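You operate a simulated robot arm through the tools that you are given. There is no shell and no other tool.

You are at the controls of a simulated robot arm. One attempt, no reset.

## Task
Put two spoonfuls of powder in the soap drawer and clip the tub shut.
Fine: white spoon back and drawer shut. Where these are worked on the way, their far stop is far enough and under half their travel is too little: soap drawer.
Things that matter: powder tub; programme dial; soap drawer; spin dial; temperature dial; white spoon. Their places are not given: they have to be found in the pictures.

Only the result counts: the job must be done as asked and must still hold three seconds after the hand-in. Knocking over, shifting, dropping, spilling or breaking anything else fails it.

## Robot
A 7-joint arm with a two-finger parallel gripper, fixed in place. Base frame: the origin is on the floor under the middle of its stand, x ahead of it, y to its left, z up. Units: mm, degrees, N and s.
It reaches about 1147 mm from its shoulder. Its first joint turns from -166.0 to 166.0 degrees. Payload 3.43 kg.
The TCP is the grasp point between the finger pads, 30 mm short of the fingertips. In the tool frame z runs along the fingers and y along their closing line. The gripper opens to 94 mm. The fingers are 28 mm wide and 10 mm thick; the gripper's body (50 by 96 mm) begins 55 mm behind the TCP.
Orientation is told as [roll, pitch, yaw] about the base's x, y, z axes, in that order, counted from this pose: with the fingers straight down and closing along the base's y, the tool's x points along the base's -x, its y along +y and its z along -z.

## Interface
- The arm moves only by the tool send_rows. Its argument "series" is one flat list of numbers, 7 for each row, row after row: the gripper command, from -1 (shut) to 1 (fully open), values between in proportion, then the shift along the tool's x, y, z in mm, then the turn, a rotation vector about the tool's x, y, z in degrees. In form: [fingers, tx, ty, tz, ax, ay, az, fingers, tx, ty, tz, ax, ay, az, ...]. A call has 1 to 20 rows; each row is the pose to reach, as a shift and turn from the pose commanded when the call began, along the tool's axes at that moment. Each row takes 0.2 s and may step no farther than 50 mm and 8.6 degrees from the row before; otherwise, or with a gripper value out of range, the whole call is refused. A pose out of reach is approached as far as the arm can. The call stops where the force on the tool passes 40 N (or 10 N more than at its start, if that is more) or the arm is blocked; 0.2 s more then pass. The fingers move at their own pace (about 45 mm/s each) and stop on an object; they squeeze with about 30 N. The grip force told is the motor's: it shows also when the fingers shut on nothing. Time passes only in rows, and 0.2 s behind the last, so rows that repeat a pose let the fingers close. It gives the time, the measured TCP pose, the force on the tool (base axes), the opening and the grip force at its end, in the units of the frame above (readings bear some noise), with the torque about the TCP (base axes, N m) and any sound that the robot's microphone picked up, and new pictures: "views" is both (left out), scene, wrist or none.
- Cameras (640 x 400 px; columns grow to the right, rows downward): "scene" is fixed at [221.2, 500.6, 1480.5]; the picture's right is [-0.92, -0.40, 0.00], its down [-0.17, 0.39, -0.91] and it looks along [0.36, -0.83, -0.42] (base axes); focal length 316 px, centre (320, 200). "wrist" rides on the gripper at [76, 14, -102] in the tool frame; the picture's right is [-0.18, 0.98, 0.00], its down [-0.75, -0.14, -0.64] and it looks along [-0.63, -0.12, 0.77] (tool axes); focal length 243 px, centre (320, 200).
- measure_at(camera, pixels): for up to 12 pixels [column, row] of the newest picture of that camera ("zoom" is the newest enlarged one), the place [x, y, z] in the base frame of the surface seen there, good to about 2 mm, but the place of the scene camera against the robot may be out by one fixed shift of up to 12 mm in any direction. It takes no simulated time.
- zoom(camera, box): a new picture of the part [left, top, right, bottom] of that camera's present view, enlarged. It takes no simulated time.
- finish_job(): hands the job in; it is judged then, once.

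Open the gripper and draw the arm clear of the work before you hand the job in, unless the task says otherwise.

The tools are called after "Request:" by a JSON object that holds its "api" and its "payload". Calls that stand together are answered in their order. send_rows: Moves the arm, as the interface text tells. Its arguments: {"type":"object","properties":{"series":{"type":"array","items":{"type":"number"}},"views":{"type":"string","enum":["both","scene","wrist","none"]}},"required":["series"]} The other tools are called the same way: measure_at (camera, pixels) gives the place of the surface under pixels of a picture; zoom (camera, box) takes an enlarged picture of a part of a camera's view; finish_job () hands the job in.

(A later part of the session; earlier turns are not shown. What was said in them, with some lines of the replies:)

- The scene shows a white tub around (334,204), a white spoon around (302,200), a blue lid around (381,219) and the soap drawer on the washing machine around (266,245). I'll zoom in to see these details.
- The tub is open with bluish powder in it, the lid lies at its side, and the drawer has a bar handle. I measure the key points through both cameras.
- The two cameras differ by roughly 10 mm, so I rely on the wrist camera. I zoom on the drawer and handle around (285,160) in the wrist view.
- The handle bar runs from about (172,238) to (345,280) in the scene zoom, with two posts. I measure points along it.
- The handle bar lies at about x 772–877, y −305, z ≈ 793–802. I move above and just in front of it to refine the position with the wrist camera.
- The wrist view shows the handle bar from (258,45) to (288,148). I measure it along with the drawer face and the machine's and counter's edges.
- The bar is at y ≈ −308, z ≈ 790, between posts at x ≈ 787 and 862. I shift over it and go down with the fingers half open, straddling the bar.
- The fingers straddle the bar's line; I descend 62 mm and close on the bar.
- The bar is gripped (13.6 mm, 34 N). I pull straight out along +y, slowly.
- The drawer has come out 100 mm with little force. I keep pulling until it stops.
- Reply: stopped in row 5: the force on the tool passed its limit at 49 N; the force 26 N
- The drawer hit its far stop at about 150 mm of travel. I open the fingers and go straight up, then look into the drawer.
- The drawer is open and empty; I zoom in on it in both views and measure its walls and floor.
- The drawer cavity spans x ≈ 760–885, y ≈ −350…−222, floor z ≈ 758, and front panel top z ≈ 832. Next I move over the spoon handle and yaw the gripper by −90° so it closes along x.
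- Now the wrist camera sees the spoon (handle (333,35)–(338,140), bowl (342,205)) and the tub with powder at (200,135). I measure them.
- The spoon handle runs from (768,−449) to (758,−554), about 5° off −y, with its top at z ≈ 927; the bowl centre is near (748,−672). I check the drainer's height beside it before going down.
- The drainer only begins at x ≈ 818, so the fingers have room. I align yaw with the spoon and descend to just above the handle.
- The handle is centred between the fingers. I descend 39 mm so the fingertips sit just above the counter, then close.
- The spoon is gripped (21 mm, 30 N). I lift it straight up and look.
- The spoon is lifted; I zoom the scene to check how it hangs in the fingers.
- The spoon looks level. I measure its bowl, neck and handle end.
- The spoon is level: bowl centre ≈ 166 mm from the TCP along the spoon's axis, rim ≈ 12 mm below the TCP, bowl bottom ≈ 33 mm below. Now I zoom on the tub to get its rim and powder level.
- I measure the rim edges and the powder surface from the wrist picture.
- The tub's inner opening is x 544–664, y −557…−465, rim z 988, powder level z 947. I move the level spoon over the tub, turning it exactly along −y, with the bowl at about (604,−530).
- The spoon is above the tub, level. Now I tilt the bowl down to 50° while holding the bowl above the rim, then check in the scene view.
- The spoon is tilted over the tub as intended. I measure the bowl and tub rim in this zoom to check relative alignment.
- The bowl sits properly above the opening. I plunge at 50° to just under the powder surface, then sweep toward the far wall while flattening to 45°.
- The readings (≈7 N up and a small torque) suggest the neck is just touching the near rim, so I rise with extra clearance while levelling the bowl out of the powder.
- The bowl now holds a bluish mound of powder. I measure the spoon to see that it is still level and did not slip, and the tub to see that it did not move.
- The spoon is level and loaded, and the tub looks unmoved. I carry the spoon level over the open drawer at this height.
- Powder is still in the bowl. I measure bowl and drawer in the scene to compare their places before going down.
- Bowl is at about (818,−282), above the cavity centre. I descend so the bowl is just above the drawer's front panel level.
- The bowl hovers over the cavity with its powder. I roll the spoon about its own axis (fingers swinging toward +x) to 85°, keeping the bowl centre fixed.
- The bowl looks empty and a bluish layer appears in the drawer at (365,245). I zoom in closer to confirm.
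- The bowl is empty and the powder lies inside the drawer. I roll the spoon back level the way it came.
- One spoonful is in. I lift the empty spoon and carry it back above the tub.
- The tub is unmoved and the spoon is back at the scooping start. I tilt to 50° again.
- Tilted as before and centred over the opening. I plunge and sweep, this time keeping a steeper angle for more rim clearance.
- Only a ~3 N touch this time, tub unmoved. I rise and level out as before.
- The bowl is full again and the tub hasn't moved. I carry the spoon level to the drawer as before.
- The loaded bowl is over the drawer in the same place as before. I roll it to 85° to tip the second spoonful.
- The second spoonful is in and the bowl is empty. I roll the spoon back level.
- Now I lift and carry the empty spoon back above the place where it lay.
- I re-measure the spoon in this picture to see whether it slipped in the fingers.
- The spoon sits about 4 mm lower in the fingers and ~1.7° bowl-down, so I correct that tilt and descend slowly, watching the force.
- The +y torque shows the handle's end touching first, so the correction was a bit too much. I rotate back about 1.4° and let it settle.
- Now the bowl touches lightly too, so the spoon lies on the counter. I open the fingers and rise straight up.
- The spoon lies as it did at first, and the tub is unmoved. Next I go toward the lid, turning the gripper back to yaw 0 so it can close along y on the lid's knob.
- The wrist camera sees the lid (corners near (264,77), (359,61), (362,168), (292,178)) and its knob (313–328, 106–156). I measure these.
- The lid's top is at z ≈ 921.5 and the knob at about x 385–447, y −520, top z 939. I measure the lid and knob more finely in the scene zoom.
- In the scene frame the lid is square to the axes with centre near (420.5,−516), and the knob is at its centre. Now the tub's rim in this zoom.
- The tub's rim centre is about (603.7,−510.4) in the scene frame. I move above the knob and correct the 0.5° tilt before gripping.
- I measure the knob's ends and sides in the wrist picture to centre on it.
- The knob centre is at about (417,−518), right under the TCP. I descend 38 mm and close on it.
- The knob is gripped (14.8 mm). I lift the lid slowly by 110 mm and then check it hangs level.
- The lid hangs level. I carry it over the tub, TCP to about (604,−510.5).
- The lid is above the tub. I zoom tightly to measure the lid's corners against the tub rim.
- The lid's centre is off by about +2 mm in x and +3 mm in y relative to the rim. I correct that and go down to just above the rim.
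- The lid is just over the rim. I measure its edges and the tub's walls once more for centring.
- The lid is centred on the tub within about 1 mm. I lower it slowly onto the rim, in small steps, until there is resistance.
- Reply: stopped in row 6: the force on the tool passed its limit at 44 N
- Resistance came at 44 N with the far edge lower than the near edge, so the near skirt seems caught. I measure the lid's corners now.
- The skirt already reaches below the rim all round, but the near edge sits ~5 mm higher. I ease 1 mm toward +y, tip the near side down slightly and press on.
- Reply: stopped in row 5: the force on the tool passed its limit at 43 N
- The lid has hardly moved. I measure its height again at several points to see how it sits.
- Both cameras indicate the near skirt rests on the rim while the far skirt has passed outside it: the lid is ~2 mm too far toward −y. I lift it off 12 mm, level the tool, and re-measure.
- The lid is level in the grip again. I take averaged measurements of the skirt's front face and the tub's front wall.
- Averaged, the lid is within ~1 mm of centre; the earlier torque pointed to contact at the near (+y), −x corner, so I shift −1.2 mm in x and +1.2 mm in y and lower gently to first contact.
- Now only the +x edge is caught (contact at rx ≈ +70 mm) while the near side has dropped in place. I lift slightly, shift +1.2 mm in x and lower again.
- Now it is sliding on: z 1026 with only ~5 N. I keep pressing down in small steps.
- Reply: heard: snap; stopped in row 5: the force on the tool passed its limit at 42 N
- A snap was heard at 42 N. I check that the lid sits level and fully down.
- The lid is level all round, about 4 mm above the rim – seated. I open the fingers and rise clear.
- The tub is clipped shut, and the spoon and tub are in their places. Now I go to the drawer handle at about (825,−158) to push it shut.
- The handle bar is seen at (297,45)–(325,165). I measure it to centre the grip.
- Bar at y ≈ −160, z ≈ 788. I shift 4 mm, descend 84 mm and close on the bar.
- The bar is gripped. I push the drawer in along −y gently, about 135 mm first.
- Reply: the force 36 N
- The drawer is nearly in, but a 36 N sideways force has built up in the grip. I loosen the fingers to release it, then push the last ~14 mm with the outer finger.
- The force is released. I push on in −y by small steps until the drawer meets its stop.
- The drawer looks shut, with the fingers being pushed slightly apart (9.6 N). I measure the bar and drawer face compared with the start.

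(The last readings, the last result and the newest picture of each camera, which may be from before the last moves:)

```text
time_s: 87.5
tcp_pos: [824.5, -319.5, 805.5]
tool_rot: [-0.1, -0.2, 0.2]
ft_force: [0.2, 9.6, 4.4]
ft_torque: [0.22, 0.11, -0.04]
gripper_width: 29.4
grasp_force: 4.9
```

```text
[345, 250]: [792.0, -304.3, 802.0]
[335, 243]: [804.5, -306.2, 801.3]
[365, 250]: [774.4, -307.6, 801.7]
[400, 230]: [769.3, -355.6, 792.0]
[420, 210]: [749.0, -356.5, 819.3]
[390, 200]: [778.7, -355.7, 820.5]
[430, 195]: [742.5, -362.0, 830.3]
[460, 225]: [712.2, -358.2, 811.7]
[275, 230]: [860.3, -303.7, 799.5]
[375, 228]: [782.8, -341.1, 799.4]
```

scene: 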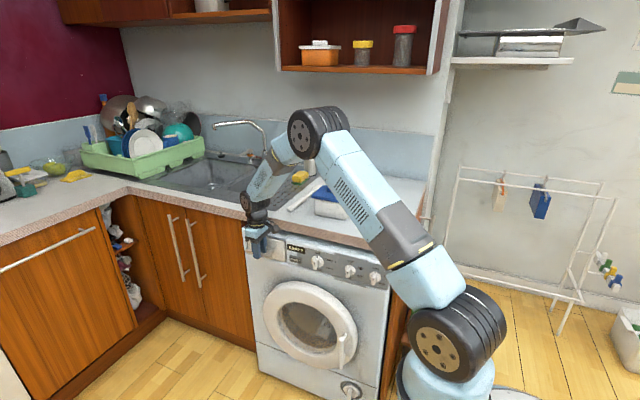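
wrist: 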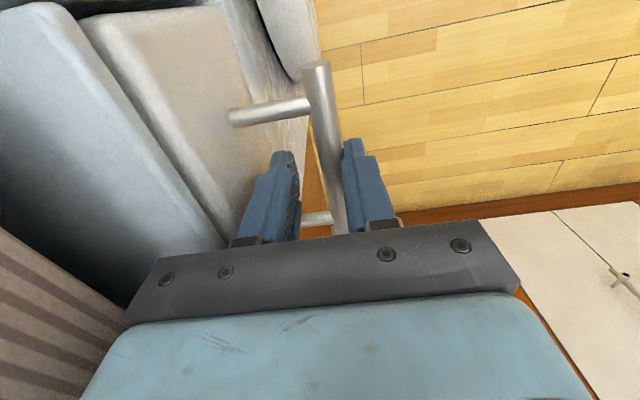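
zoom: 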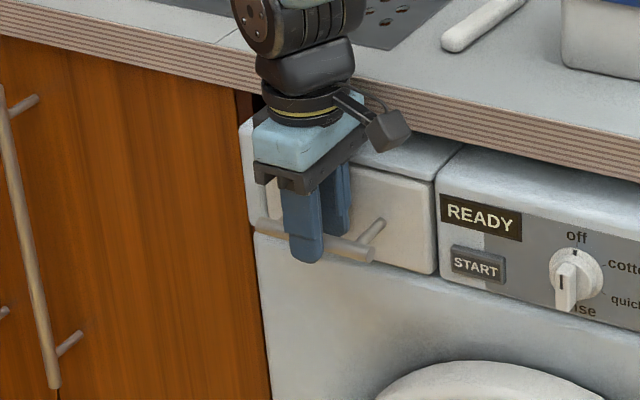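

The bar is at y ≈ −308.5 and the face at −355, just as at the start: the drawer is shut. I centre the fingers off the bar, then rise straight up.

Request:
{"api": "send_rows", "payload": {"series": [-0.5, 0, 6, 0, 0, 0, 0, -0.4, 0, 11, 0, 0, 0, 0, -0.2, 0, 11, 0, 0, 0, 0, -0.2, 0, 11, 0, 0, 0, 0, -0.2, 0, 11, -25, 0, 0, 0, -0.2, 0, 11, -65, 0, 0, 0, 0, 0, 20, -110, 0, 0, 0, 0, 0, 40, -155, 0, 0, 0, 0, 0, 60, -200, 0, 0, 0, 0, 0, 60, -200, 0, 0, 0], "views": "both"}}

Request:
{"api": "zoom", "payload": {"camera": "scene", "box": [220, 205, 400, 300]}}

```text
time_s: 89.7
tcp_pos: [823.5, -259.3, 1002.4]
tool_rot: [-0.1, -0.3, 0.0]
ft_force: [0.1, -0.4, 0.1]
ft_torque: [-0.01, -0.01, -0.02]
gripper_width: 47.2
grasp_force: 0.2
```

scene: 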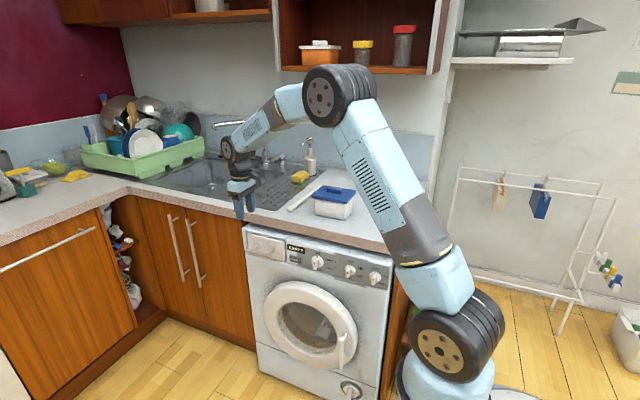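
wrist: 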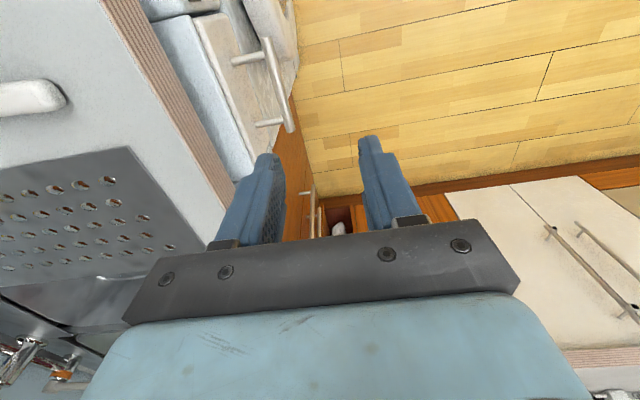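

```text
3.56 times, centred on (310, 252) of scene
```

zoom: 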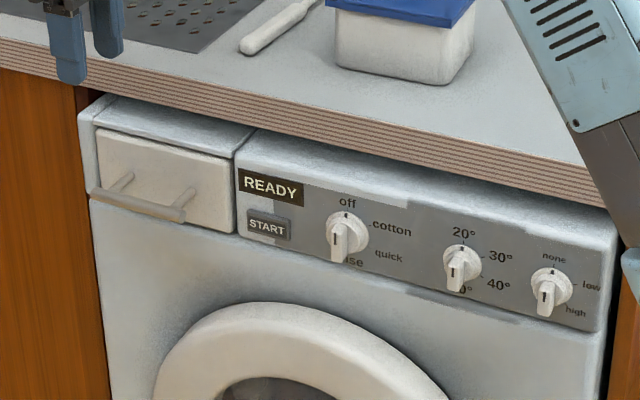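

The drawer is shut and the dials are unchanged. I open the gripper and withdraw the arm to its starting pose, clear of the work.

Request:
{"api": "send_rows", "payload": {"series": [0.5, 26, 4, -32, 0, 0, 0, 1, 52, 8, -65, 0, 0, 0, 1, 78, 13, -97, 0, 0, 0, 1, 105, 18, -130, 0, 0, 0, 1, 131, 22, -162, 0, 0, 0, 1, 158, 27, -195, 0, 0, 0, 1, 184, 31, -227, 0, 0, 0, 1, 210, 36, -260, 0, 0, 0, 1, 237, 41, -292, 0, 0, 0, 1, 263, 45, -325, 0, 0, 0, 1, 263, 45, -325, 0, 0, 0], "views": "both"}}

Request:
{"api": "zoom", "payload": {"camera": "scene", "box": [270, 160, 430, 260]}}

Request:
{"api": "zoom", "payload": {"camera": "scene", "box": [305, 180, 369, 228]}}

```text
time_s: 92.1
tcp_pos: [558.2, -213.0, 1328.1]
tool_rot: [-0.2, -0.2, 0.1]
ft_force: [-0.4, -0.1, -0.5]
ft_torque: [-0.01, -0.04, 0.0]
gripper_width: 94.0
grasp_force: 0.0
```

scene: 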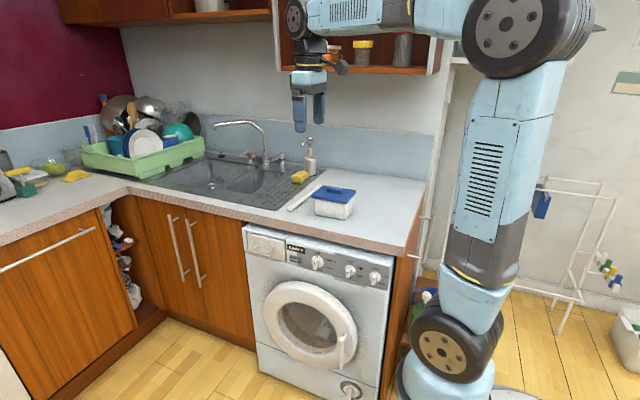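
wrist: 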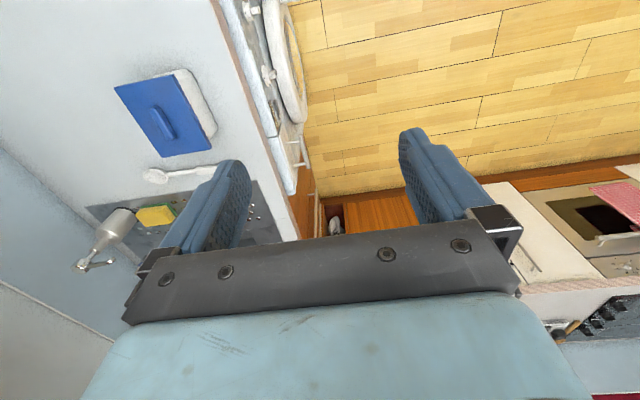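

```text
4.00 times, centred on (350, 210) of scene
```

zoom: 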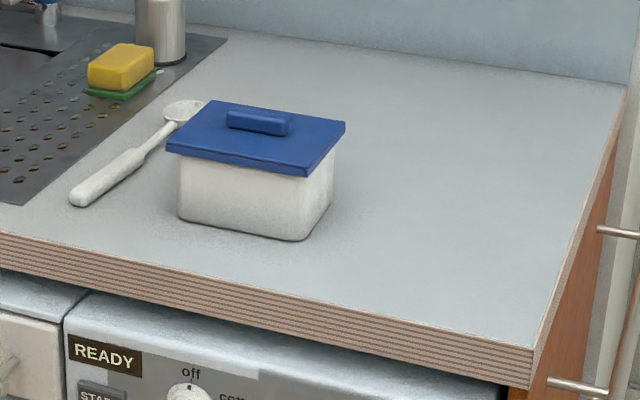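

```text
8.33 times, centred on (337, 204) of scene
```

zoom: 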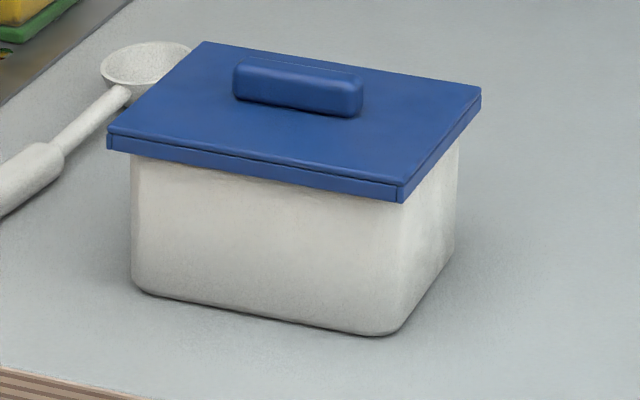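

The lid sits flat on the tub, the spoon is back in its place, and the drawer is shut. One last height check of the lid before the hand-in.

Request:
{"api": "measure_at", "payload": {"camera": "zoom", "pixels": [[208, 48], [474, 90], [398, 177], [117, 131], [180, 120], [400, 100], [300, 140], [380, 150], [200, 70], [240, 170]]}}

```text
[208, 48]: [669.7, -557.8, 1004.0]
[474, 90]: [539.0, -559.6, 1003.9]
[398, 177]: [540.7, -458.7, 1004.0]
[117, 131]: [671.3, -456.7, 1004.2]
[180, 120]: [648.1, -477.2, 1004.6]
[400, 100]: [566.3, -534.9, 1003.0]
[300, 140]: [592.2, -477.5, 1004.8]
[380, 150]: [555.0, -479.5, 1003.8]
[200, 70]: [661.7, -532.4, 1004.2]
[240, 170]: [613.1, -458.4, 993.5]
```

The lid is level at z ≈ 1004 at all four corners, clipped, and the arm is clear. I hand the job in.

Request:
{"api": "finish_job", "payload": {}}

```text
The job is handed in.
```

The job is handed in, with two spoonfuls of powder in the soap drawer and the tub clipped shut. I don't have the judge's result.

- **Powder:** I pulled the drawer to its far stop, about 150 mm, and tipped both spoonfuls inside it. I saw no spill in the pictures.
- **Tub:** The lid caught on the rim on the first tries. I shifted it a few millimetres until it seated, and a snap was heard. It now sits level at all four corners.
- **Spoon and drawer:** The white spoon is back where it lay at the start. The drawer is shut, at the same place I measured before opening it.
- **Everything else:** The three dials look unchanged. The arm is back at its starting pose with the gripper open.

While scooping, the spoon touched the tub's rim lightly (about 3 to 7 N). The tub showed no visible movement.
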